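You operate a simulated robot arm through the tools that you are given. There is no shell and no other tool.

The job below is to be done with a simulated robot arm. You get a single attempt, and the scene is never put back.

TASK
Seal the master valve in the tester and bring the display to 6.
Fine: air on once the arm is over it; use the BAR knob; leave it running. Set down upright: green master valve.
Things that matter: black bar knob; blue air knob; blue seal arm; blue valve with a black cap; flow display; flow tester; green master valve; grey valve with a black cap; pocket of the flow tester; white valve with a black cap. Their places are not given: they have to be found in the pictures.

It is judged by the outcome, as a careful person would: the job done as asked, and still so three seconds after it is handed in. It fails if anything else is knocked over, pushed out of place, dropped, spilled or broken. A push-on lid holds only when it is set on centred and level and pressed home; a screw cap is set on level and turned clockwise until tight.

THE ROBOT
A 6-joint arm with a two-finger gripper, fixed in place. Base frame: the origin is at the foot of the arm, x ahead of it, y to its left, z up. Units: mm, degrees, N and s.
Its first joint turns from -166.0 to 166.0 degrees. Payload 2.45 kg.
The tool frame sits at the grasp point between the pads (the TCP): z along the fingers, y along the line on which they close. The tips reach 20 mm beyond it. Largest opening 140 mm; the body of the gripper starts 168 mm behind the TCP.
Orientation is that of the tool frame in the base frame, as [roll, pitch, yaw] about the fixed x, y, z axes, in that order (R = Rz(yaw) Ry(pitch) Rx(roll)). With the fingers straight down and closing along the base's y, the tool's x points along the base's -x, its y along +y and its z along -z.

THE INTERFACE
- The arm moves only by the tool drive_tool. Its arguments are lists of equal length, an entry for each row: "fingers": the finger opening in mm, from 0 to 140; "dp": the shift along the tool's x, y, z in units of 300 mm (1.0 is 300 mm), a list of three; "rotation": the turn, a rotation vector about the tool's x, y, z in units of 60 degrees (1.0 is 60 degrees), a list of three. In form: {"fingers": [fingers, ...], "dp": [[dx, dy, dz], ...], "rotation": [[rx, ry, rz], ...]}. A call has 1 to 20 rows; each row is the pose to reach, as a shift and turn from the pose commanded when the call began, along the tool's axes at that moment. A call with a number of a shift or a turn outside -1 to 1 is refused whole. Each row takes 0.2 s and may step no farther than 50 mm and 8.6 degrees from the row before; otherwise, or with a gripper value out of range, the whole call is refused. Where a pose cannot be reached the arm comes as near as it can. A force on the tool above 40 N (or 10 N above the force at the start of the call, whichever is more), or a blocked arm, ends the call early, and 0.2 s more pass. The fingers move at their own pace (about 45 mm/s each) and stop on an object; they squeeze with about 40 N. The grip force told is the motor's: it shows also when the fingers shut on nothing. Time passes only in rows, and 0.2 s behind the last, so rows that repeat a pose let the fingers close. It gives the time, the measured TCP pose, the force on the tool (base axes), the opening and the grip force at its end, in the units of the frame above (readings bear some noise), with the torque about the TCP (base axes, N m) and any sound that the robot's microphone picked up.
- Cameras (640 x 400 px; columns grow to the right, rows downward): "scene" is fixed at [399.5, -648.6, 1651.7]; the picture's right is [0.80, -0.60, 0.00], its down [-0.43, -0.57, -0.70] and it looks along [0.42, 0.56, -0.71] (base axes); focal length 329 px, centre (320, 200). "wrist" rides on the gripper at [78, 11, -209] in the tool frame; the picture's right is [-0.14, 0.99, 0.00], its down [-0.92, -0.13, -0.37] and it looks along [-0.36, -0.05, 0.93] (tool axes); focal length 280 px, centre (320, 200).
- snapshot(camera): a new picture of that camera. It takes no simulated time.
- locate(camera, pixels): for up to 12 pixels [column, row] of the newest picture of that camera ("zoom" is the newest enlarged one), the place [x, y, z] in the base frame of the surface seen there, good to about 2 mm. It takes no simulated time.
- enlarge(camera, box): a new picture of the part [left, top, right, bottom] of that camera's present view, enlarged. It takes no simulated time.
- sign_off(): hands the job in; it is judged then, once.

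Open the gripper and draw the arm clear of the work before you hand the job in, unless the task says otherwise.

The tools are called by a JSON object that holds its "op" and its "data". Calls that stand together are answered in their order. drive_tool: Moves the arm, as the interface text tells. Its arguments: {"type":"object","properties":{"fingers":{"type":"array","items":{"type":"number"}},"dp":{"type":"array","items":{"type":"array","items":{"type":"number"}}},"rotation":{"type":"array","items":{"type":"array","items":{"type":"number"}}}},"required":["fingers","dp","rotation"]} The other tools are called the same way: snapshot (camera) takes a picture; locate (camera, pixels) gives the place of the surface under pixels of a picture; enlarge (camera, box) takes an enlarged picture of a part of a camera's view; sign_off () hands the job in.

At the start:

```text
t: 0.0
position: [634.4, -142.0, 1154.8]
ee_rot: [180.0, 0.1, -180.0]
contact_force: [-0.2, 0.9, 0.0]
ft_torque: [-0.02, 0.03, 0.0]
width: 140.2
grip_force: 0.1
```

scene: 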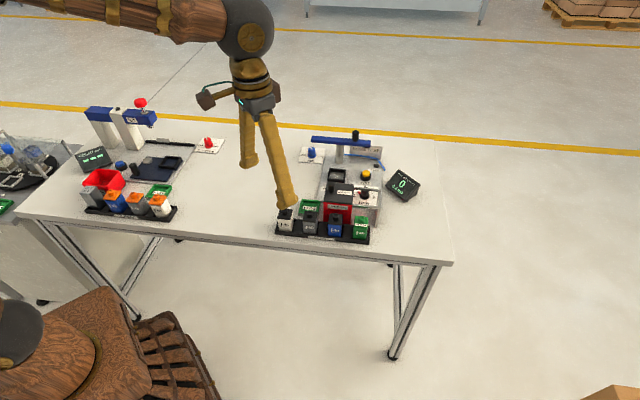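
wrist: 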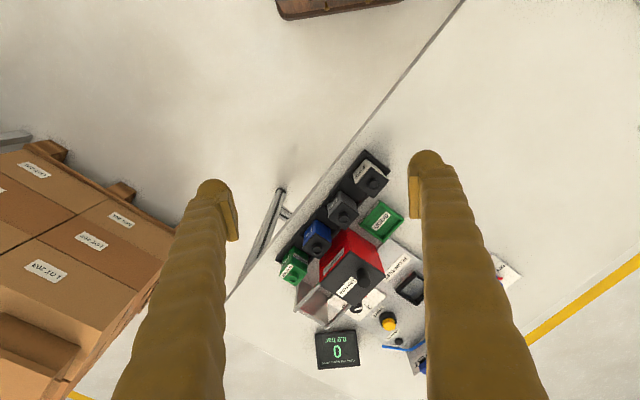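

I start by looking closely at the flow tester area around scene pixels (270-430, 120-250).

{"op": "enlarge", "data": {"camera": "scene", "box": [265, 120, 425, 250]}}

{"op": "enlarge", "data": {"camera": "wrist", "box": [240, 130, 540, 390]}}

{"op": "enlarge", "data": {"camera": "scene", "box": [60, 80, 240, 230]}}

```text
3.08 times, centred on (345, 185) of scene
```

zoom: 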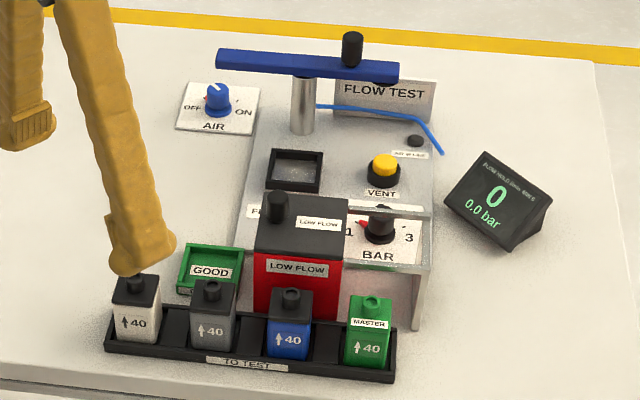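

```text
1.54 times, centred on (390, 260) of wrist
```

zoom: 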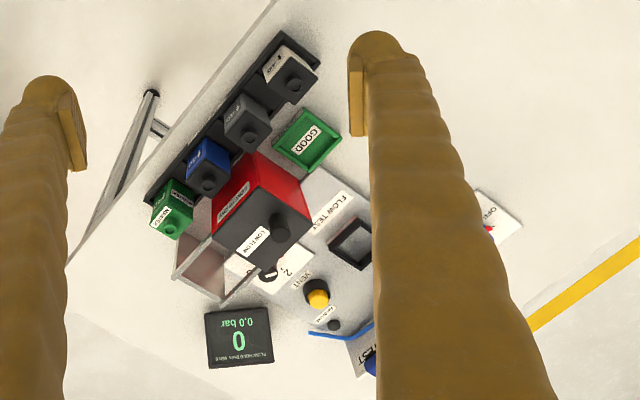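

```text
2.67 times, centred on (150, 155) of scene
```

zoom: 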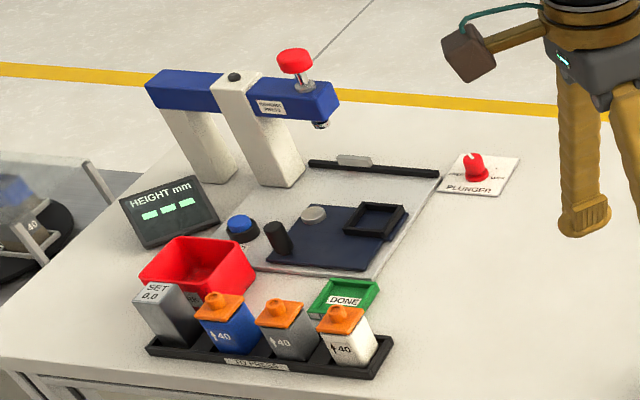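

The pocket, swing arm, AIR and BAR knobs and valves are visible; I enlarge further to read labels and the mechanism.

{"op": "enlarge", "data": {"camera": "scene", "box": [335, 160, 405, 210]}}

{"op": "enlarge", "data": {"camera": "scene", "box": [300, 125, 390, 185]}}

{"op": "enlarge", "data": {"camera": "scene", "box": [325, 185, 395, 245]}}

{"op": "enlarge", "data": {"camera": "wrist", "box": [320, 260, 440, 390]}}

{"op": "enlarge", "data": {"camera": "scene", "box": [380, 160, 430, 210]}}

```text
8.00 times, centred on (370, 185) of scene
```

zoom: 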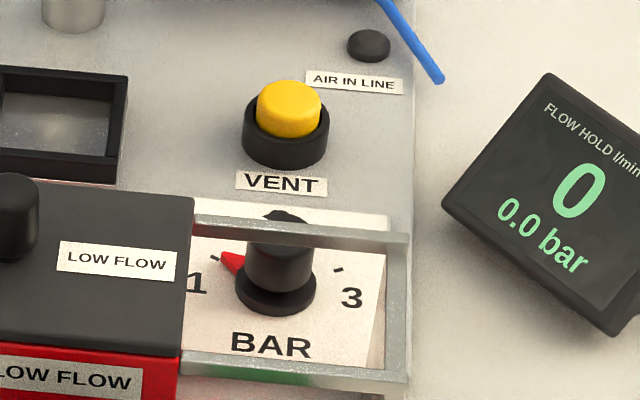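

```text
6.67 times, centred on (345, 155) of scene
```

zoom: 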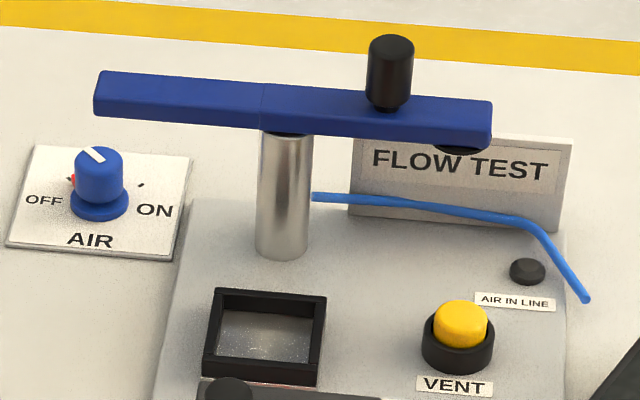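

```text
6.67 times, centred on (360, 215) of scene
```

zoom: 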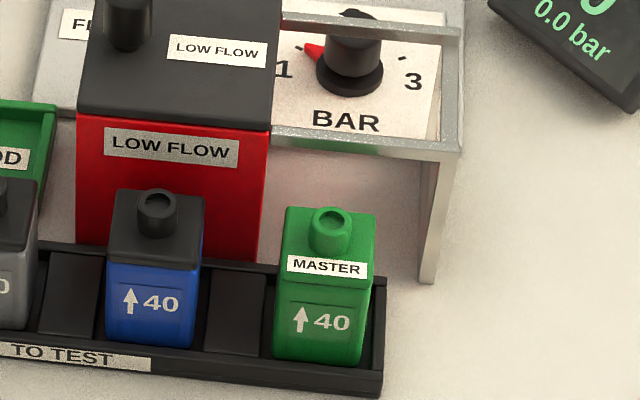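

```text
3.08 times, centred on (380, 325) of wrist
```

zoom: 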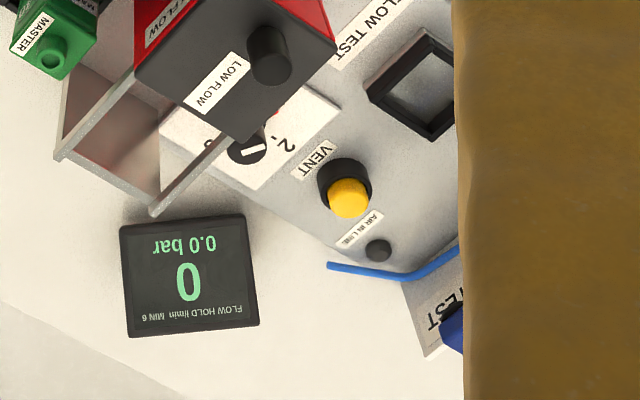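

```text
8.00 times, centred on (405, 185) of scene
```

zoom: 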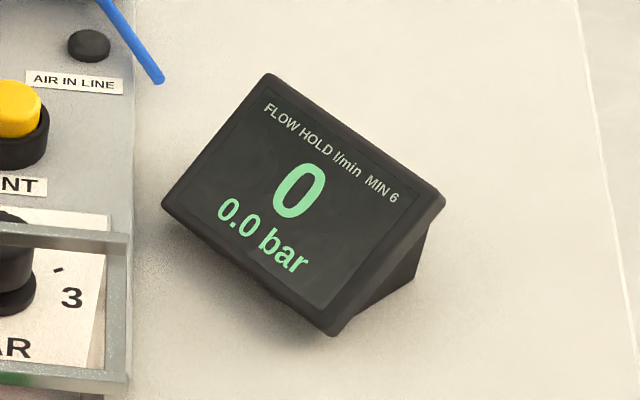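

Now I measure points: base picture locations for the valves, pocket, knobs, arm and rails, using an enlarged scene picture.

{"op": "enlarge", "data": {"camera": "scene", "box": [325, 185, 395, 245]}}

{"op": "locate", "data": {"camera": "zoom", "pixels": [[328, 213], [330, 228], [288, 215], [372, 222], [285, 272], [368, 280], [280, 345], [357, 360], [378, 390], [455, 145], [425, 278], [285, 20]]}}

{"op": "locate", "data": {"camera": "zoom", "pixels": [[80, 115], [265, 128], [275, 20], [100, 10], [130, 10], [350, 20], [320, 55], [405, 55], [350, 130], [450, 20], [370, 135], [400, 200]]}}

```text
6.67 times, centred on (360, 215) of scene
```

zoom: 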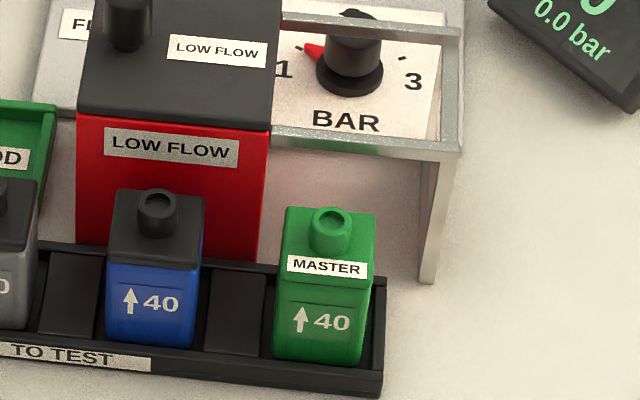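

```text
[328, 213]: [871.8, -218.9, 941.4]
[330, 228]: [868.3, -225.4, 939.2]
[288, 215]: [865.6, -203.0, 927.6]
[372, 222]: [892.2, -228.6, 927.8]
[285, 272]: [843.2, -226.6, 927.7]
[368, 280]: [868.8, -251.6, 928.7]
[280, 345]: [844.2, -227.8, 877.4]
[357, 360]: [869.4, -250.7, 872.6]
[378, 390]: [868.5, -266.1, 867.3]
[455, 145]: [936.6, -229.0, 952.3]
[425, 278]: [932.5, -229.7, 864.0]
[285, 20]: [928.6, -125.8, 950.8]
```

```text
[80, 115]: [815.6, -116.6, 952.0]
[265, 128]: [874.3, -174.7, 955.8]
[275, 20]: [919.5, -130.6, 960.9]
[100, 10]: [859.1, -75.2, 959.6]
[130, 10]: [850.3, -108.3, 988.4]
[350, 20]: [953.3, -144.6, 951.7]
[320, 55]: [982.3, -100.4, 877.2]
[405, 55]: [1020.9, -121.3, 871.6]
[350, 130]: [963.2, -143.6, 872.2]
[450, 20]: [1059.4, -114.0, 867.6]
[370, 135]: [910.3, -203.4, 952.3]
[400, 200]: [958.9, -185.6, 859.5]
```

Table is at about z=860. Next I measure the pocket, seal arm, AIR and BAR knobs in other enlargements.

{"op": "enlarge", "data": {"camera": "scene", "box": [335, 160, 405, 210]}}

{"op": "locate", "data": {"camera": "zoom", "pixels": [[285, 216], [280, 250], [250, 275], [310, 280], [228, 262], [338, 268], [290, 90], [287, 110], [290, 140], [287, 160], [367, 40], [352, 298]]}}

{"op": "locate", "data": {"camera": "zoom", "pixels": [[370, 230], [300, 225], [398, 238], [395, 380], [580, 190], [548, 77], [330, 325], [640, 150], [195, 205], [385, 350], [415, 30], [445, 80]]}}

{"op": "enlarge", "data": {"camera": "scene", "box": [300, 125, 390, 185]}}

{"op": "locate", "data": {"camera": "zoom", "pixels": [[98, 72], [95, 112], [490, 102], [488, 145], [263, 85], [265, 125], [392, 40], [390, 95], [460, 150], [287, 150], [287, 250], [460, 305]]}}

{"op": "locate", "data": {"camera": "zoom", "pixels": [[212, 292], [325, 298], [205, 365], [315, 372], [265, 335], [98, 155], [95, 190], [75, 178], [140, 185], [94, 155], [38, 147], [190, 158]]}}

```text
8.00 times, centred on (370, 185) of scene
```

zoom: 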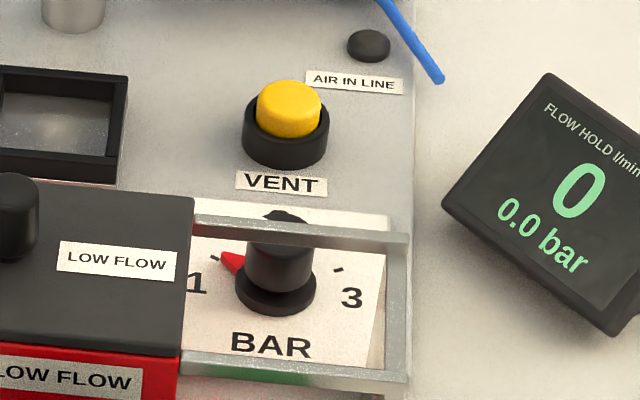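

```text
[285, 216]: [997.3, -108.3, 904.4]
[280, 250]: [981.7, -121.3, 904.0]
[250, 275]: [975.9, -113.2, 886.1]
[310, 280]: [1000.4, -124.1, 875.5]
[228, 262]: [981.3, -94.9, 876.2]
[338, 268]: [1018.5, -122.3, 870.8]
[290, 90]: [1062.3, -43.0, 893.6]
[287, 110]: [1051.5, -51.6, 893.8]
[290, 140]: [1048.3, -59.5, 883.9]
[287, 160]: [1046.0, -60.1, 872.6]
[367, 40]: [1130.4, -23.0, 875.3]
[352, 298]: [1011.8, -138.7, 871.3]
```

```text
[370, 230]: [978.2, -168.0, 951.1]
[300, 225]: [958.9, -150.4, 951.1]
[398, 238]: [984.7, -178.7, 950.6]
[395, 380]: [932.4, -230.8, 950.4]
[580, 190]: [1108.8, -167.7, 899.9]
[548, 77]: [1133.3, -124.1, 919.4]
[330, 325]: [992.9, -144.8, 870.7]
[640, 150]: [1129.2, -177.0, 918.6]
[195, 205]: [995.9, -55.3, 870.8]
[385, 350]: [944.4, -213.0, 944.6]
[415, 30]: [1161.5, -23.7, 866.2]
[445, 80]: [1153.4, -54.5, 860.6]
```

```text
6.67 times, centred on (345, 155) of scene
```

zoom: 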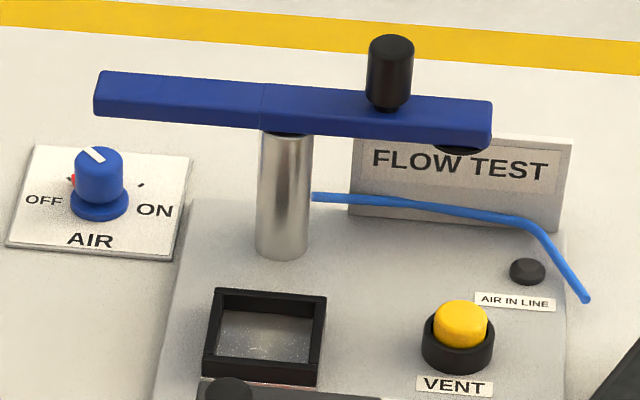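

```text
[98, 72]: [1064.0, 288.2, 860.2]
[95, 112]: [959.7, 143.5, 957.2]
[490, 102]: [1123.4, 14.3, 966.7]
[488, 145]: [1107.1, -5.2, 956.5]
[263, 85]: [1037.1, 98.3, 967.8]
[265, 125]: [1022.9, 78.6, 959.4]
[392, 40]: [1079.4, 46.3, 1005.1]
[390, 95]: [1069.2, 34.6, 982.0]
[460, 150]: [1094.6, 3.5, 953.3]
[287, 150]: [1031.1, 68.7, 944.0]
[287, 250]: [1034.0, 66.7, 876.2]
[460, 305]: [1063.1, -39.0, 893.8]
```

```text
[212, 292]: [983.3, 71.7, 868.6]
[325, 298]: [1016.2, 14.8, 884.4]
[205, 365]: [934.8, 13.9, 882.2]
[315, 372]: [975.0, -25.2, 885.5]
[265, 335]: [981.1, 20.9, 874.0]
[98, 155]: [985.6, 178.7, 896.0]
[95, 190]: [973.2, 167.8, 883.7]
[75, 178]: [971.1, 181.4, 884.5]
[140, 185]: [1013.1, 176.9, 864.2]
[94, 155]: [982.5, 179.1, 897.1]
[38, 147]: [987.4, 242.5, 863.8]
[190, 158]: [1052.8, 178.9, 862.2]
```

Valve body top centre is about (867,-228,928), its sides turned about -44°; pocket centre is near (975,15) with the same turn, the arm post near (1038,78). I move above the master valve, turning the tool 46° so the fingers close along the tray direction.

{"op": "drive_tool", "data": {"fingers": [120, 100, 80, 60, 60, 60, 60], "dp": [[-0.111, -0.041, 0.026], [-0.222, -0.081, 0.052], [-0.333, -0.122, 0.078], [-0.444, -0.163, 0.105], [-0.555, -0.204, 0.131], [-0.666, -0.244, 0.157], [-0.777, -0.285, 0.183]], "rotation": [[0, 0, -0.11], [0, 0, -0.22], [0, 0, -0.33], [0, 0, -0.44], [0, 0, -0.55], [0, 0, -0.66], [0, 0, -0.767]]}}

{"op": "snapshot", "data": {"camera": "wrist"}}

{"op": "snapshot", "data": {"camera": "scene"}}

```text
t: 1.6
position: [868.4, -227.4, 1100.8]
ee_rot: [-179.9, 0.1, -134.0]
contact_force: [-1.6, -0.3, 0.4]
ft_torque: [0.03, -0.02, 0.0]
width: 60.1
grip_force: 0.1
```

```text
taken
```

wrist: 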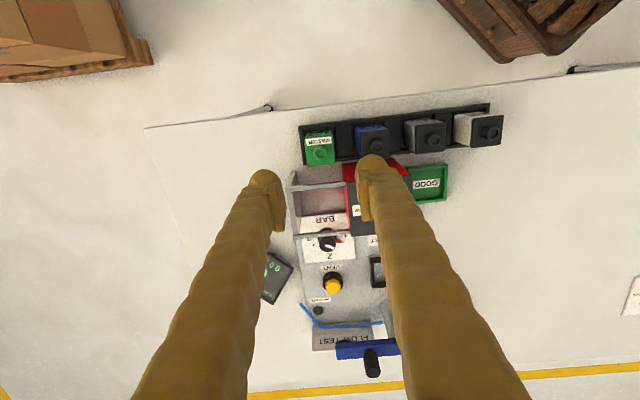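

```text
taken
```

scene: 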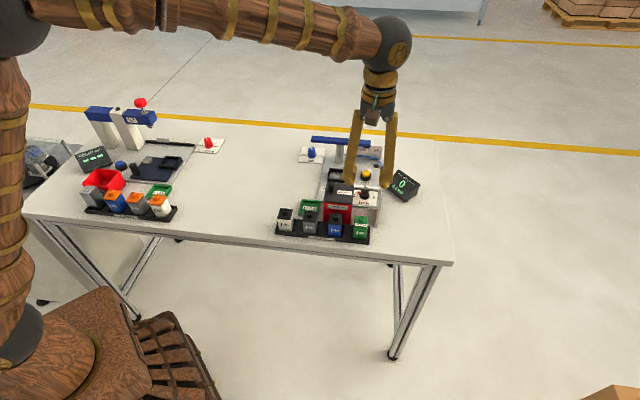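

The tool is right above the green master valve (wrist pixel 320,148). I enlarge to measure the valve, tray, pocket and knobs from this viewpoint.

{"op": "enlarge", "data": {"camera": "wrist", "box": [290, 95, 400, 165]}}

{"op": "locate", "data": {"camera": "zoom", "pixels": [[93, 230], [260, 225], [112, 390], [265, 385], [180, 332], [60, 180], [320, 200], [320, 300], [60, 395], [470, 330], [560, 230], [90, 300]]}}

{"op": "enlarge", "data": {"camera": "wrist", "box": [280, 160, 400, 320]}}

```text
5.71 times, centred on (345, 130) of wrist
```

zoom: 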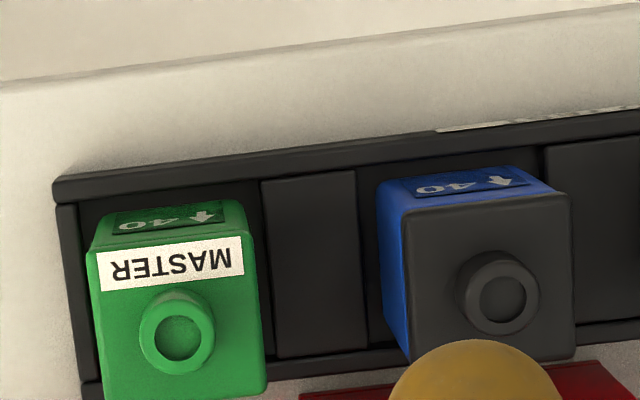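

```text
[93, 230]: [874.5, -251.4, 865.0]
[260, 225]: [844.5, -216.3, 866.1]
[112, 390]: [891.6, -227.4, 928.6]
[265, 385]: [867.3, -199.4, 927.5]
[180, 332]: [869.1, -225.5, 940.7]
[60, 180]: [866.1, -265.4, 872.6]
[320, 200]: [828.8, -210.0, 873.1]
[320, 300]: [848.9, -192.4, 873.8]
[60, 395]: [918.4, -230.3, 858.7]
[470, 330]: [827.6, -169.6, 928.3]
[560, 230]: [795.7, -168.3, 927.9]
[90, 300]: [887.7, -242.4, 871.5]
```

```text
2.50 times, centred on (340, 240) of wrist
```

zoom: 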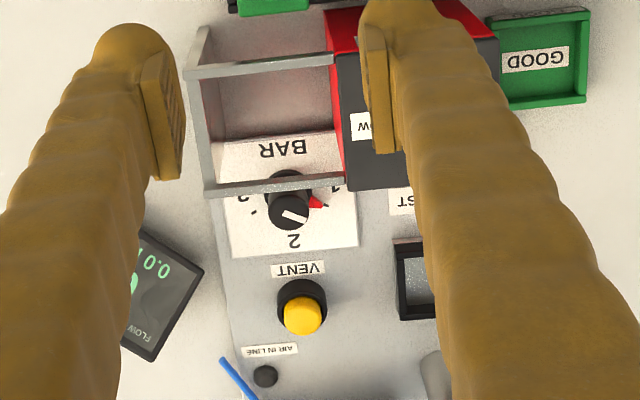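

Valve is axis-aligned with the fingers (tray edge ~135°), tray walls at z≈873, valve bottom ≈865, top 928. I descend straight down to TCP z≈905 with 60 mm opening.

{"op": "drive_tool", "data": {"fingers": [60, 60, 60, 60, 60, 60, 60], "dp": [[0, 0, 0.12], [0, 0, 0.24], [0, 0, 0.36], [0, 0, 0.46], [0, 0, 0.55], [0, 0, 0.62], [0, 0, 0.652]], "rotation": [[0, 0, 0], [0, 0, 0], [0, 0, 0], [0, 0, 0], [0, 0, 0], [0, 0, 0], [0, 0, 0]]}}

{"op": "snapshot", "data": {"camera": "wrist"}}

{"op": "enlarge", "data": {"camera": "scene", "box": [310, 160, 410, 250]}}

```text
t: 3.2
position: [867.5, -228.8, 902.6]
ee_rot: [-179.8, -0.1, -133.9]
contact_force: [0.7, 0.4, -0.7]
ft_torque: [0.05, -0.01, 0.01]
width: 60.1
grip_force: 0.0
```

```text
taken
```

wrist: 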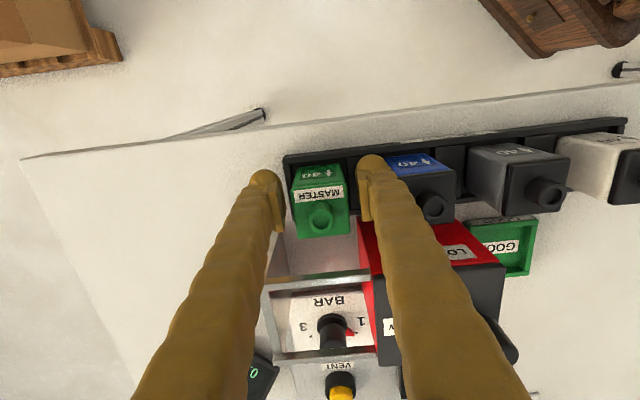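

```text
4.44 times, centred on (360, 205) of scene
```

zoom: 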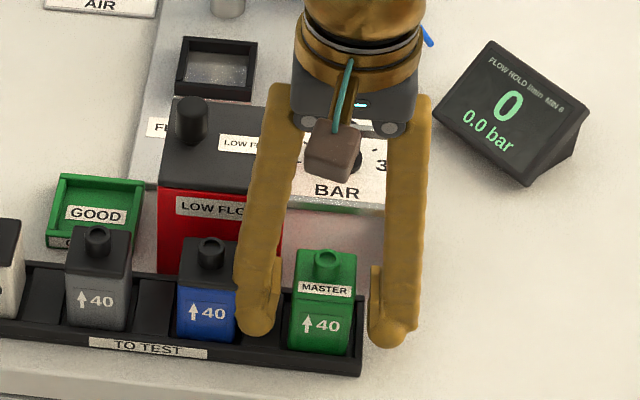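

Fingers straddle the green valve cleanly (wrist pixels 270 and 365, valve at 320). I close them on it, letting time pass in repeated rows.

{"op": "drive_tool", "data": {"fingers": [45, 30, 20, 20, 20], "dp": [[0, 0, 0], [0, 0, 0], [0, 0, 0], [0, 0, 0], [0, 0, 0]], "rotation": [[0, 0, 0], [0, 0, 0], [0, 0, 0], [0, 0, 0], [0, 0, 0]]}}

{"op": "enlarge", "data": {"camera": "wrist", "box": [240, 110, 440, 260]}}

```text
t: 4.4
position: [867.0, -229.0, 901.5]
ee_rot: [-179.9, 0.1, -134.0]
contact_force: [1.9, -0.3, 0.2]
ft_torque: [-0.01, -0.01, 0.01]
width: 38.8
grip_force: 39.9
```

```text
2.67 times, centred on (340, 185) of wrist
```

zoom: 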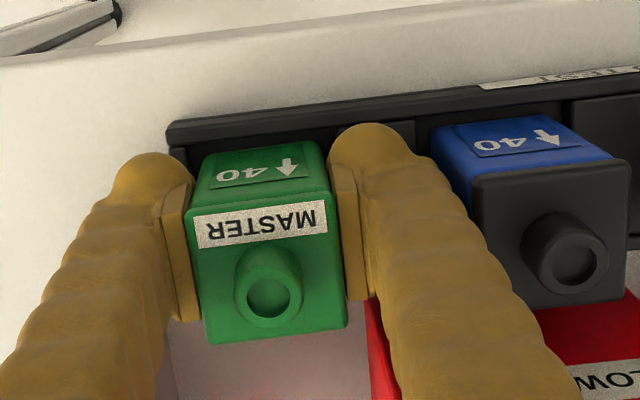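

Gripped at 38.8 mm with 40 N. I lift straight up 150 mm and check the grip.

{"op": "drive_tool", "data": {"fingers": [20, 20, 20, 20, 20, 20], "dp": [[0, 0, -0.04], [0, 0, -0.12], [0, 0, -0.24], [0, 0, -0.36], [0, 0, -0.48], [0, 0, -0.5]], "rotation": [[0, 0, 0], [0, 0, 0], [0, 0, 0], [0, 0, 0], [0, 0, 0], [0, 0, 0]]}}

{"op": "snapshot", "data": {"camera": "wrist"}}

{"op": "enlarge", "data": {"camera": "scene", "box": [270, 110, 430, 250]}}

```text
t: 5.8
position: [868.0, -226.7, 1052.2]
ee_rot: [179.9, 0.1, -134.0]
contact_force: [0.9, 0.0, -1.1]
ft_torque: [-0.02, 0.01, -0.01]
width: 38.7
grip_force: 40.0
```

```text
taken
```

wrist: 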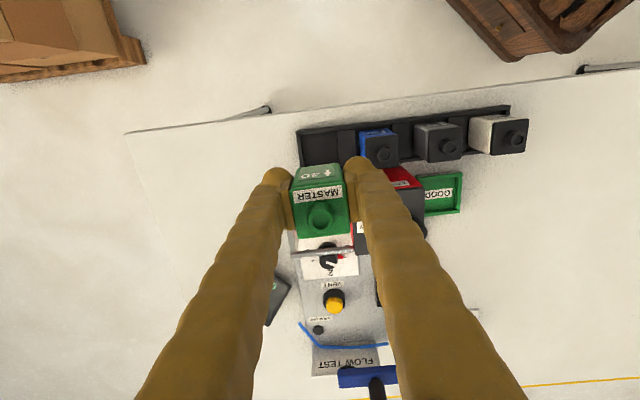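

```text
2.86 times, centred on (350, 180) of scene
```

zoom: 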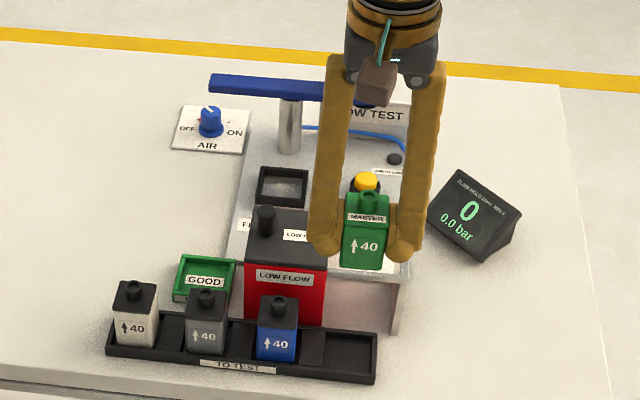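

The valve is held upright. Now I measure the pocket precisely from the scene camera (around pixel 340,175).

{"op": "enlarge", "data": {"camera": "scene", "box": [324, 162, 356, 184]}}

```text
16.00 times, centred on (340, 173) of scene
```

zoom: 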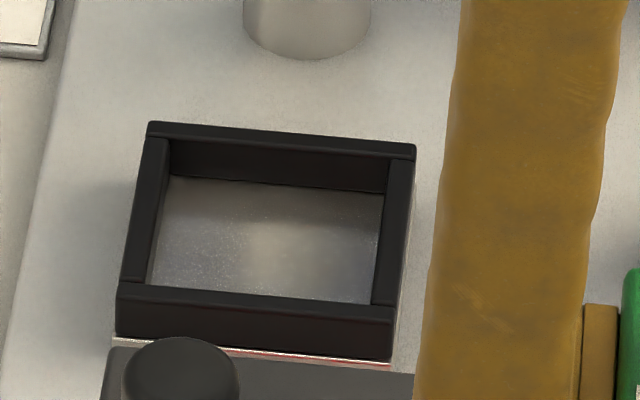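

{"op": "locate", "data": {"camera": "zoom", "pixels": [[150, 125], [412, 148], [120, 290], [392, 312], [170, 142], [388, 158], [145, 283], [372, 303], [260, 240], [306, 40], [320, 57], [268, 210]]}}

{"op": "locate", "data": {"camera": "zoom", "pixels": [[280, 136], [156, 200], [396, 220], [255, 300], [280, 146], [148, 220], [390, 250], [260, 310], [128, 220], [402, 250], [158, 134], [400, 155]]}}

```text
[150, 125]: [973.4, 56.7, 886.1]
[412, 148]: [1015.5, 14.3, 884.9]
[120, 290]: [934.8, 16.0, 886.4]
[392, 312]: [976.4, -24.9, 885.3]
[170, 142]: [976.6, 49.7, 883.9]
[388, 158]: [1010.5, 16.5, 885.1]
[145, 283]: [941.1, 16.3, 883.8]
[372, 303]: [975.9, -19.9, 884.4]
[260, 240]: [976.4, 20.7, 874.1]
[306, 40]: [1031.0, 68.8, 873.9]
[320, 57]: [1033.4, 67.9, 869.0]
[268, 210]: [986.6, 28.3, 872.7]
```

```text
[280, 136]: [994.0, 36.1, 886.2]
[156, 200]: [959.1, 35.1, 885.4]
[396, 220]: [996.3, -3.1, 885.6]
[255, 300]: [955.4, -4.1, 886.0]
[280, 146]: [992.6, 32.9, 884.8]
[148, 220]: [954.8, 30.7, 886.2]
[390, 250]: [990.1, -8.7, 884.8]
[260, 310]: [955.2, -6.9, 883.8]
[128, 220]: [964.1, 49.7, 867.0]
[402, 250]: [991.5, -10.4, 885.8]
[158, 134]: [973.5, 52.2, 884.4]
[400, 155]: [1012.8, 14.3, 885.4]
```

Pocket centre comes out at about (975.7,15.6), inner opening about 47 mm, turned -45°. I check the held valve's offset from the TCP with the wrist camera.

{"op": "enlarge", "data": {"camera": "wrist", "box": [260, 140, 380, 250]}}

{"op": "locate", "data": {"camera": "zoom", "pixels": [[320, 285], [320, 250], [293, 285], [347, 285], [320, 315], [200, 370], [440, 350], [205, 235], [425, 220], [320, 340]]}}

```text
3.64 times, centred on (320, 195) of wrist
```

zoom: 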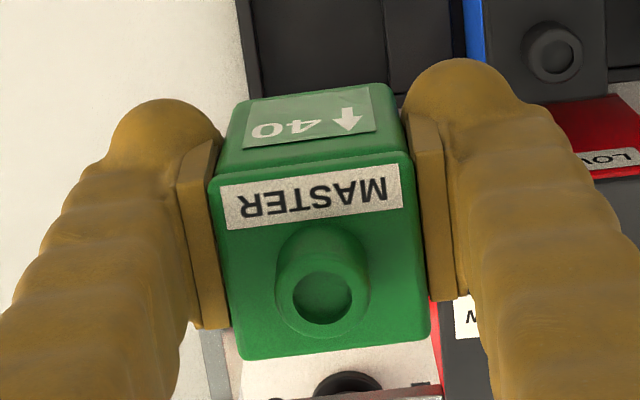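

```text
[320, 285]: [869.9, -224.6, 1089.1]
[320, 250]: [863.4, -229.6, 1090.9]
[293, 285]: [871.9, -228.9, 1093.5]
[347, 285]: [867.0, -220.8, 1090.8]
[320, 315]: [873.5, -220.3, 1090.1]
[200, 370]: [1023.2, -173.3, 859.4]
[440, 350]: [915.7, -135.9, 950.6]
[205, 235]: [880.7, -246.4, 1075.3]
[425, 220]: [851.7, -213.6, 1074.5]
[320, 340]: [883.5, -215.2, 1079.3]
```

I locate the body's top-face corners to know the body centre relative to the nozzle.

{"op": "locate", "data": {"camera": "zoom", "pixels": [[216, 190], [402, 160], [424, 328], [246, 350], [310, 170], [332, 340], [228, 270], [412, 250], [300, 335], [222, 230], [405, 200], [312, 160]]}}

```text
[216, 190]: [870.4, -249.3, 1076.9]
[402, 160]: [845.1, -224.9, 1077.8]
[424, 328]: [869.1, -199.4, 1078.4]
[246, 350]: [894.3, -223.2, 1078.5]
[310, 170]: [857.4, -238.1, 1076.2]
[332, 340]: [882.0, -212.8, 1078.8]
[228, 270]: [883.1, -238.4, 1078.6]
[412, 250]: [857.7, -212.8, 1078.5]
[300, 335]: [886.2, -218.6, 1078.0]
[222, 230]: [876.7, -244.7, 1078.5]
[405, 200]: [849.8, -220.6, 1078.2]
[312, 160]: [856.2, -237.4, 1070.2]
```

Body centre is about 3.5 mm back of the TCP along the tray normal; corrected target TCP for the pocket is about (973.6,12.8). I carry the valve there at the present height.

{"op": "drive_tool", "data": {"fingers": [20, 20, 20, 20, 20, 20, 20, 20], "dp": [[-0.08, 0.03, 0], [-0.2, 0.073, 0], [-0.33, 0.121, 0], [-0.46, 0.169, 0], [-0.59, 0.217, 0], [-0.71, 0.261, 0], [-0.79, 0.29, 0], [-0.822, 0.302, 0]], "rotation": [[0, 0, 0], [0, 0, 0], [0, 0, 0], [0, 0, 0], [0, 0, 0], [0, 0, 0.017], [0, 0, 0.017], [0, 0, 0.017]]}}

{"op": "snapshot", "data": {"camera": "wrist"}}

{"op": "enlarge", "data": {"camera": "scene", "box": [270, 90, 430, 220]}}

```text
t: 7.6
position: [976.1, 12.7, 1052.3]
ee_rot: [-180.0, 0.0, -135.0]
contact_force: [-0.1, -0.1, -1.4]
ft_torque: [0.03, 0.02, 0.05]
width: 38.9
grip_force: 40.3
```

```text
taken
```

wrist: 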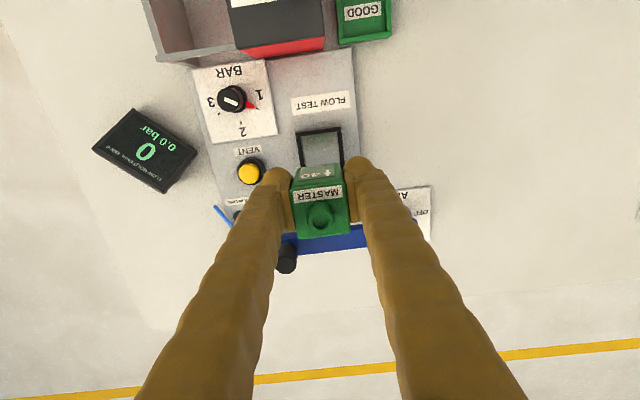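

```text
3.08 times, centred on (350, 155) of scene
```

zoom: 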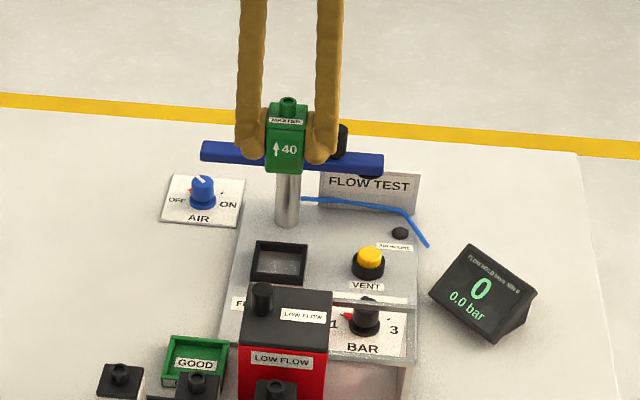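

From this viewpoint the pocket (320,150), BAR knob (232,98) and AIR plate are visible. I measure the pocket and the valve together with the wrist camera so both come from one camera.

{"op": "enlarge", "data": {"camera": "wrist", "box": [280, 115, 370, 245]}}

{"op": "enlarge", "data": {"camera": "wrist", "box": [285, 115, 360, 175]}}

```text
3.08 times, centred on (325, 180) of wrist
```

zoom: 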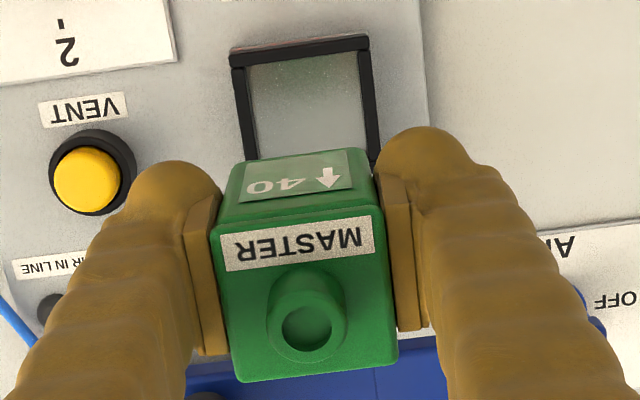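

```text
6.67 times, centred on (322, 145) of wrist
```

zoom: 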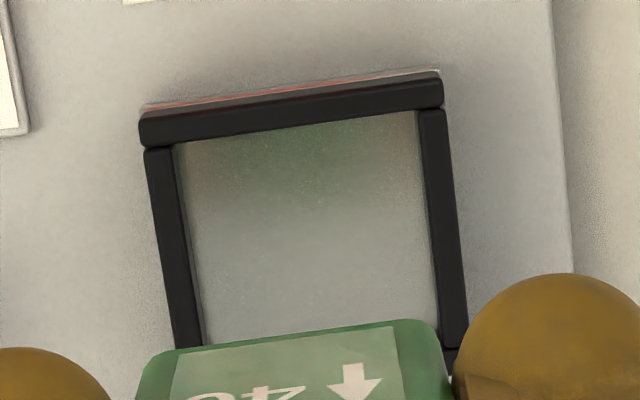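

{"op": "locate", "data": {"camera": "zoom", "pixels": [[143, 140], [440, 100], [160, 250], [445, 220], [175, 150], [418, 115], [195, 320], [437, 320], [310, 250], [150, 122], [175, 330], [458, 320]]}}

{"op": "enlarge", "data": {"camera": "wrist", "box": [280, 115, 370, 245]}}

{"op": "locate", "data": {"camera": "zoom", "pixels": [[217, 232], [368, 208], [393, 355], [240, 372], [306, 320], [232, 200], [348, 180], [90, 180], [280, 270], [360, 320]]}}

```text
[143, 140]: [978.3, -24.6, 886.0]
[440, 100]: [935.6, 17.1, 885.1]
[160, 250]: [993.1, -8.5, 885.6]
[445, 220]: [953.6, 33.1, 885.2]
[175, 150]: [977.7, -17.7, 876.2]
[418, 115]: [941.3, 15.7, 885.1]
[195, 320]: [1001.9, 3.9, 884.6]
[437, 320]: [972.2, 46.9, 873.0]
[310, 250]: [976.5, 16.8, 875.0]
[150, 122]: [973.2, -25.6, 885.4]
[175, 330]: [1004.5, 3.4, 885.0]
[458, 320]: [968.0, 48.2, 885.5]
```

```text
3.08 times, centred on (325, 180) of wrist
```

zoom: 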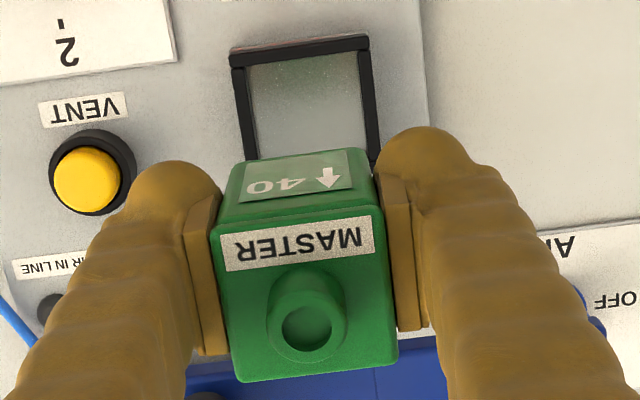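

```text
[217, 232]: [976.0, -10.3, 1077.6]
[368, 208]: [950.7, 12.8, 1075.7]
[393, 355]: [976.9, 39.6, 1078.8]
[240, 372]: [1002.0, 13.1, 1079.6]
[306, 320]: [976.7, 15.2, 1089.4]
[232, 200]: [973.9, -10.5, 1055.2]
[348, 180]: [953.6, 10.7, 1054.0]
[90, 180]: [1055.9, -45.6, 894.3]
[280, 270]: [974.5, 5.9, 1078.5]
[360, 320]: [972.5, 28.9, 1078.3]
```

Valve centre (976.4,13.8) versus pocket centre (975.7,15.6): within about 1 mm. I lower it slowly to just above the pocket floor.

{"op": "drive_tool", "data": {"fingers": [20, 20, 20, 20, 20, 20], "dp": [[-0.001, 0.002, 0.1], [-0.002, 0.003, 0.2], [-0.002, 0.003, 0.3], [-0.002, 0.003, 0.38], [-0.002, 0.003, 0.42], [-0.002, 0.003, 0.44]], "rotation": [[0, 0, 0], [0, 0, 0], [0, 0, 0], [0, 0, 0], [0, 0, 0], [0, 0, 0]]}}

{"op": "snapshot", "data": {"camera": "wrist"}}

{"op": "enlarge", "data": {"camera": "scene", "box": [300, 130, 400, 200]}}

```text
t: 9.0
position: [973.9, 12.9, 920.5]
ee_rot: [-180.0, 0.0, -135.0]
contact_force: [-0.8, 0.2, -0.2]
ft_torque: [0.01, 0.0, 0.03]
width: 38.6
grip_force: 40.0
```

```text
taken
```

wrist: 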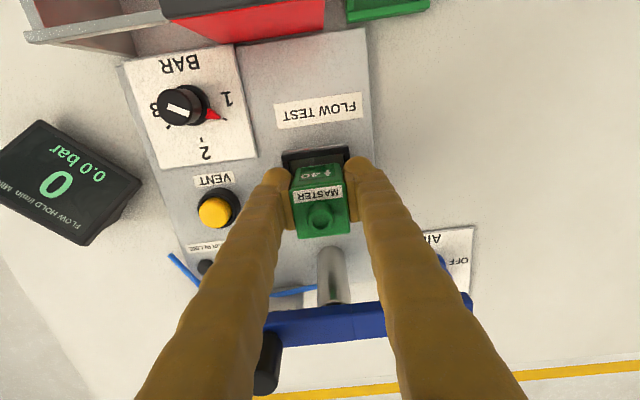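

```text
5.71 times, centred on (350, 165) of scene
```

zoom: 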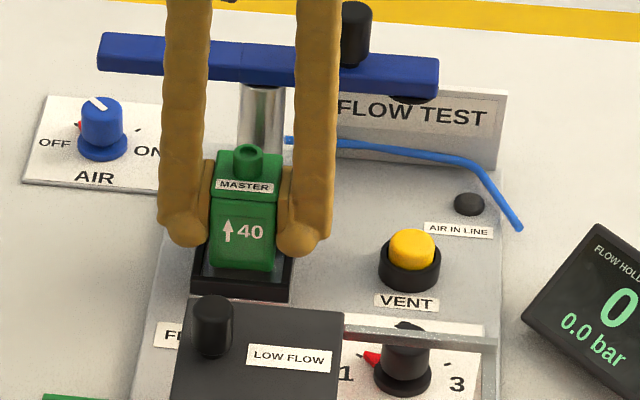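

The valve is inside the pocket frame with even margins. I lower in small steps watching the force.

{"op": "drive_tool", "data": {"fingers": [20, 20, 20, 20], "dp": [[0, 0, 0.008], [0, 0, 0.014], [0, 0, 0.02], [0, 0, 0.023]], "rotation": [[0, 0, 0], [0, 0, 0], [0, 0, 0], [0, 0, 0]]}}

{"op": "enlarge", "data": {"camera": "scene", "box": [325, 150, 365, 190]}}

```text
t: 10.0
position: [974.5, 13.0, 915.8]
ee_rot: [-179.9, 0.0, -135.0]
contact_force: [-0.4, 0.1, -0.7]
ft_torque: [-0.01, -0.03, -0.02]
width: 38.7
grip_force: 39.6
```

```text
10.00 times, centred on (345, 170) of scene
```

zoom: 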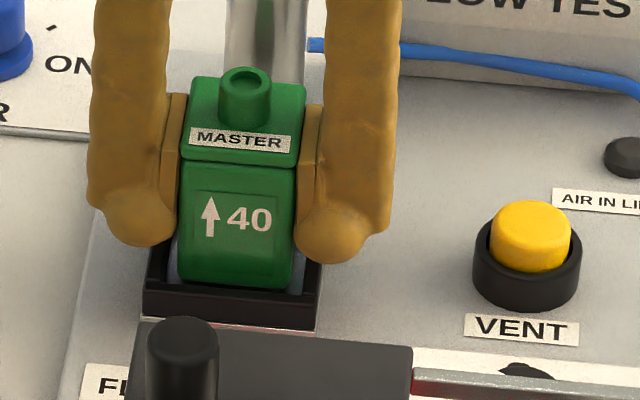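

No contact force yet (-0.7 N); I go down a few more millimetres in 1 mm steps.

{"op": "drive_tool", "data": {"fingers": [20, 20, 20, 20], "dp": [[0, 0, 0.003], [0, 0, 0.006], [0, 0, 0.009], [0, 0, 0.012]], "rotation": [[0, 0, 0], [0, 0, 0], [0, 0, 0], [0, 0, 0]]}}

{"op": "locate", "data": {"camera": "zoom", "pixels": [[245, 80], [210, 90], [280, 95], [240, 245]]}}

```text
t: 11.0
position: [974.3, 11.9, 911.6]
ee_rot: [-179.9, -0.1, -135.0]
contact_force: [0.0, 0.1, -0.6]
ft_torque: [0.0, -0.02, 0.02]
width: 38.9
grip_force: 40.1
```

```text
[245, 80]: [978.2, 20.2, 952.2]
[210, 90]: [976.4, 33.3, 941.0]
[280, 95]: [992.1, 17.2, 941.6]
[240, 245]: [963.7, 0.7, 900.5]
```

Still no contact at z≈911.6; I continue 1 mm steps.

{"op": "drive_tool", "data": {"fingers": [20, 20, 20], "dp": [[0, 0, 0.003], [0, 0, 0.006], [0, 0, 0.008]], "rotation": [[0, 0, 0], [0, 0, 0], [0, 0, 0]]}}

{"op": "enlarge", "data": {"camera": "scene", "box": [325, 150, 365, 190]}}

{"op": "locate", "data": {"camera": "zoom", "pixels": [[195, 90], [290, 100], [185, 170], [290, 185], [245, 85], [170, 270], [305, 290]]}}

```text
t: 11.8
position: [974.2, 12.4, 909.6]
ee_rot: [-179.9, 0.1, -135.1]
contact_force: [-0.4, 5.0, 12.0]
ft_torque: [0.18, 0.16, -0.04]
width: 38.4
grip_force: 39.6
```

```text
10.00 times, centred on (345, 170) of scene
```

zoom: 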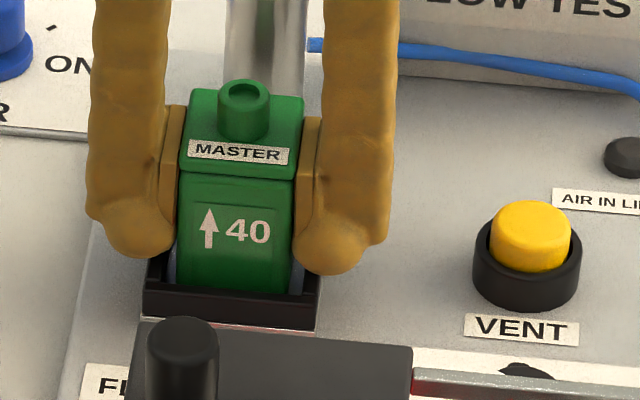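

```text
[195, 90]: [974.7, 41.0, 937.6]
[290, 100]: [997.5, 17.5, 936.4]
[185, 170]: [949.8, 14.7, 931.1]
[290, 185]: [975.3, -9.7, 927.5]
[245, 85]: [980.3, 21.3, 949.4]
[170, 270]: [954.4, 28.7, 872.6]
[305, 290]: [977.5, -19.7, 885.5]
```

Contact at 12 N upward: the valve stands on the pocket floor. I relieve 1 mm and open the fingers to 62 mm.

{"op": "drive_tool", "data": {"fingers": [20, 40, 50, 62, 62, 62], "dp": [[0, 0, -0.003], [0, 0, -0.003], [0, 0, -0.003], [0, 0, -0.003], [0, 0, -0.003], [0, 0, -0.003]], "rotation": [[0, 0, 0], [0, 0, 0], [0, 0, 0], [0, 0, 0], [0, 0, 0], [0, 0, 0]]}}

{"op": "enlarge", "data": {"camera": "scene", "box": [325, 150, 365, 190]}}

{"op": "enlarge", "data": {"camera": "wrist", "box": [240, 110, 400, 330]}}

```text
t: 13.2
position: [974.0, 12.6, 909.8]
ee_rot: [-179.8, -0.1, -135.0]
contact_force: [0.1, -0.7, -0.5]
ft_torque: [-0.03, -0.01, 0.02]
width: 62.0
grip_force: 0.0
```

```text
10.00 times, centred on (345, 170) of scene
```

zoom: 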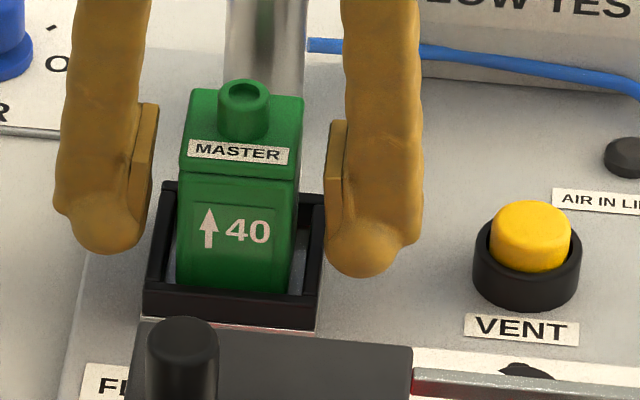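

```text
1.82 times, centred on (320, 220) of wrist
```

zoom: 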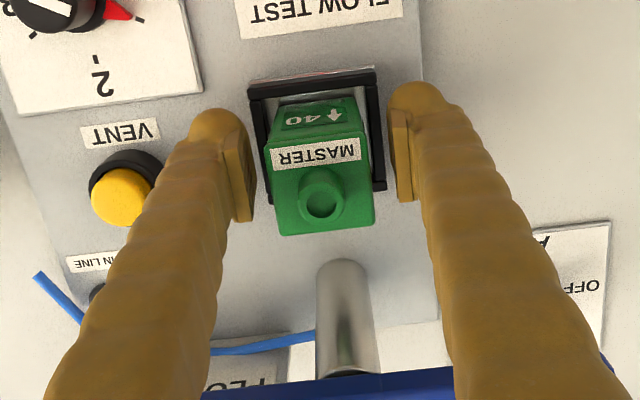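

The valve stands upright in the pocket. I raise the tool straight up clear of the arm's knob.

{"op": "drive_tool", "data": {"fingers": [62, 62, 62, 62, 62], "dp": [[0, 0, -0.1], [0, 0, -0.25], [0, 0, -0.4], [0, 0, -0.55], [0, 0, -0.65]], "rotation": [[0, 0, 0], [0, 0, 0], [0, 0, 0], [0, 0, 0], [0, 0, 0]]}}

{"op": "snapshot", "data": {"camera": "wrist"}}

{"op": "enlarge", "data": {"camera": "scene", "box": [300, 120, 400, 190]}}

```text
t: 14.4
position: [974.1, 13.6, 1107.0]
ee_rot: [-179.9, 0.1, -135.1]
contact_force: [0.5, 0.2, -0.1]
ft_torque: [-0.02, 0.0, -0.01]
width: 62.1
grip_force: 0.1
```

```text
taken
```

wrist: 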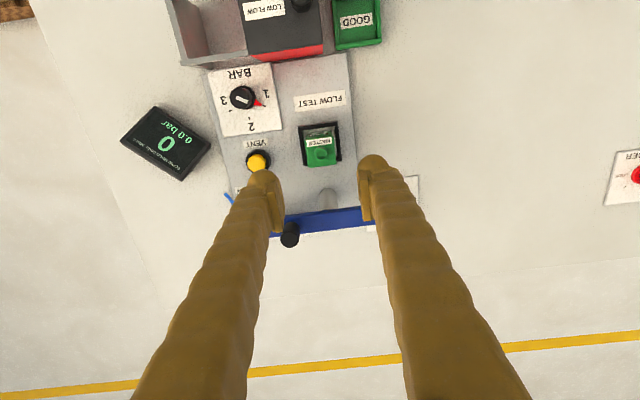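

```text
5.71 times, centred on (350, 155) of scene
```

zoom: 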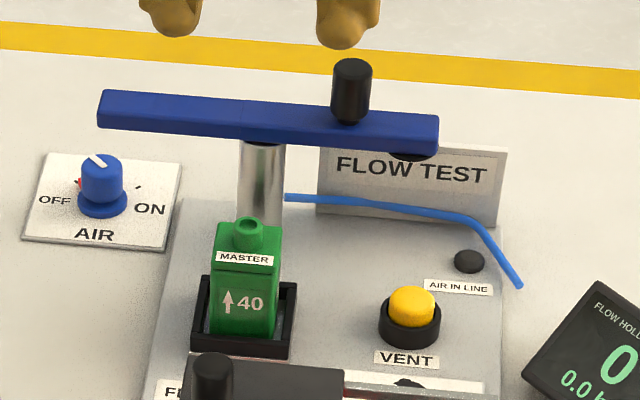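

Now I measure the seal arm, its black handle, the nozzle and the AIR knob in this enlarged scene picture.

{"op": "locate", "data": {"camera": "zoom", "pixels": [[106, 92], [100, 118], [437, 118], [434, 150], [104, 122], [240, 105], [352, 65], [350, 90], [348, 120], [410, 155], [248, 225], [262, 165]]}}

{"op": "locate", "data": {"camera": "zoom", "pixels": [[98, 160], [102, 185], [102, 205], [80, 183], [138, 187], [125, 215], [50, 155], [180, 165], [25, 240], [165, 247], [90, 158], [120, 165]]}}

{"op": "enlarge", "data": {"camera": "scene", "box": [315, 125, 375, 165]}}

{"op": "enlarge", "data": {"camera": "scene", "box": [300, 140, 335, 166]}}

```text
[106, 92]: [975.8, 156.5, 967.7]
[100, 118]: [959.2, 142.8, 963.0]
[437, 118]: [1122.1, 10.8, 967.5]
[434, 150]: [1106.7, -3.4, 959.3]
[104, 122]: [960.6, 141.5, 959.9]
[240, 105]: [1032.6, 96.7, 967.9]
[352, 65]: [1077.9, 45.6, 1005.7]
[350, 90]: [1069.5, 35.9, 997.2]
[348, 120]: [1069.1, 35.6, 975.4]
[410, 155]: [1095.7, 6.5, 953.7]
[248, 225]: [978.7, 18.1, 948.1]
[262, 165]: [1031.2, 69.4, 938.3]
```

```text
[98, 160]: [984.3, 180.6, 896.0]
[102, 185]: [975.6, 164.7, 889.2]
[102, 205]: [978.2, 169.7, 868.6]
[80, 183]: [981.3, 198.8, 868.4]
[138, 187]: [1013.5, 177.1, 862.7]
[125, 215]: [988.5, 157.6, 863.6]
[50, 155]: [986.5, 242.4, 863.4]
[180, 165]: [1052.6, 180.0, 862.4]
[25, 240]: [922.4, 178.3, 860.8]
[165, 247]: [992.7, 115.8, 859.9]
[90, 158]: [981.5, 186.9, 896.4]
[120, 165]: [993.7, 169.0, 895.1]
```

```text
10.00 times, centred on (345, 145) of scene
```

zoom: 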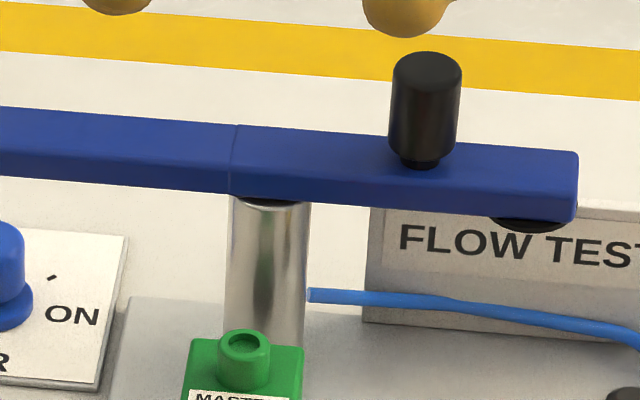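

```text
15.38 times, centred on (318, 153) of scene
```

zoom: 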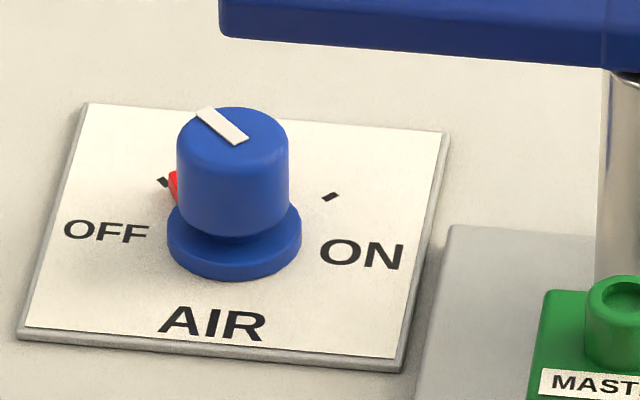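

Geometry: post at about (1038,79), handle on the arm at about (1075,44), z 968-1005, pad 90 mm from the post, so a 90° clockwise swing brings the pad over the pocket. I test reach above the handle at z≈1080 with the closing axis turned along base x.

{"op": "drive_tool", "data": {"fingers": [62, 62, 62, 62, 62, 62, 62], "dp": [[-0.049, -0.03, 0], [-0.097, -0.06, 0], [-0.146, -0.09, 0], [-0.195, -0.12, 0], [-0.244, -0.15, 0], [-0.292, -0.179, 0.0], [-0.292, -0.179, 0.03]], "rotation": [[0, 0, -0.125], [0, 0, -0.25], [0, 0, -0.375], [0, 0, -0.5], [0, 0, -0.625], [0, 0, -0.75], [0, 0, -0.75]]}}

{"op": "snapshot", "data": {"camera": "wrist"}}

{"op": "snapshot", "data": {"camera": "scene"}}

```text
t: 16.0
position: [1074.1, 37.9, 1098.1]
ee_rot: [-179.9, -0.1, -89.9]
contact_force: [-0.3, -1.1, 0.6]
ft_torque: [0.01, 0.0, 0.01]
width: 62.0
grip_force: 0.0
```

```text
taken
```

wrist: 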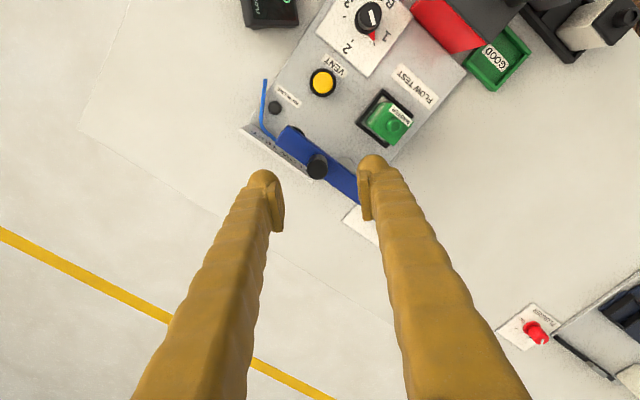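

```text
taken
```

scene: 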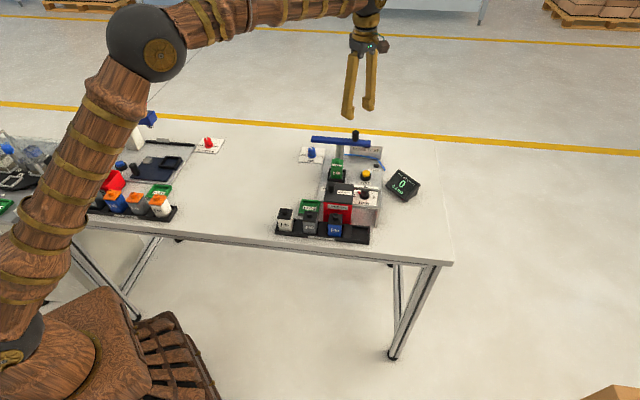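

The arm reaches (1074,38,1098) with the tool down, and the handle shows at wrist (317,165), right under the TCP. I measure handle and arm from here.

{"op": "enlarge", "data": {"camera": "wrist", "box": [240, 100, 420, 220]}}

{"op": "locate", "data": {"camera": "zoom", "pixels": [[275, 245], [245, 245], [303, 245], [275, 220], [275, 268], [145, 90], [415, 335], [210, 170], [350, 270], [535, 90], [520, 60], [550, 100]]}}

```text
3.33 times, centred on (330, 160) of wrist
```

zoom: 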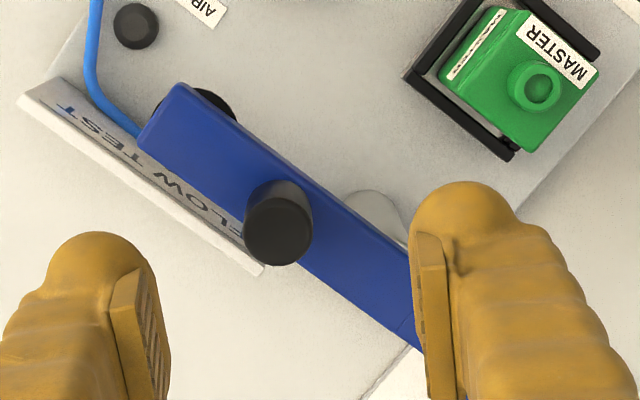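

```text
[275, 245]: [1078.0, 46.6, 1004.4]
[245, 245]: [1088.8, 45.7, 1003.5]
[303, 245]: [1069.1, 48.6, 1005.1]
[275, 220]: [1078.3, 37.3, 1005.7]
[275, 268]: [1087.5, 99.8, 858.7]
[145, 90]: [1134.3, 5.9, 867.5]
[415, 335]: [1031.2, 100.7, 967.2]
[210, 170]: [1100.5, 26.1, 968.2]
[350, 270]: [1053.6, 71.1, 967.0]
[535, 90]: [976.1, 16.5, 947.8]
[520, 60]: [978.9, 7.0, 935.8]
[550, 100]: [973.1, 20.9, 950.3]
```

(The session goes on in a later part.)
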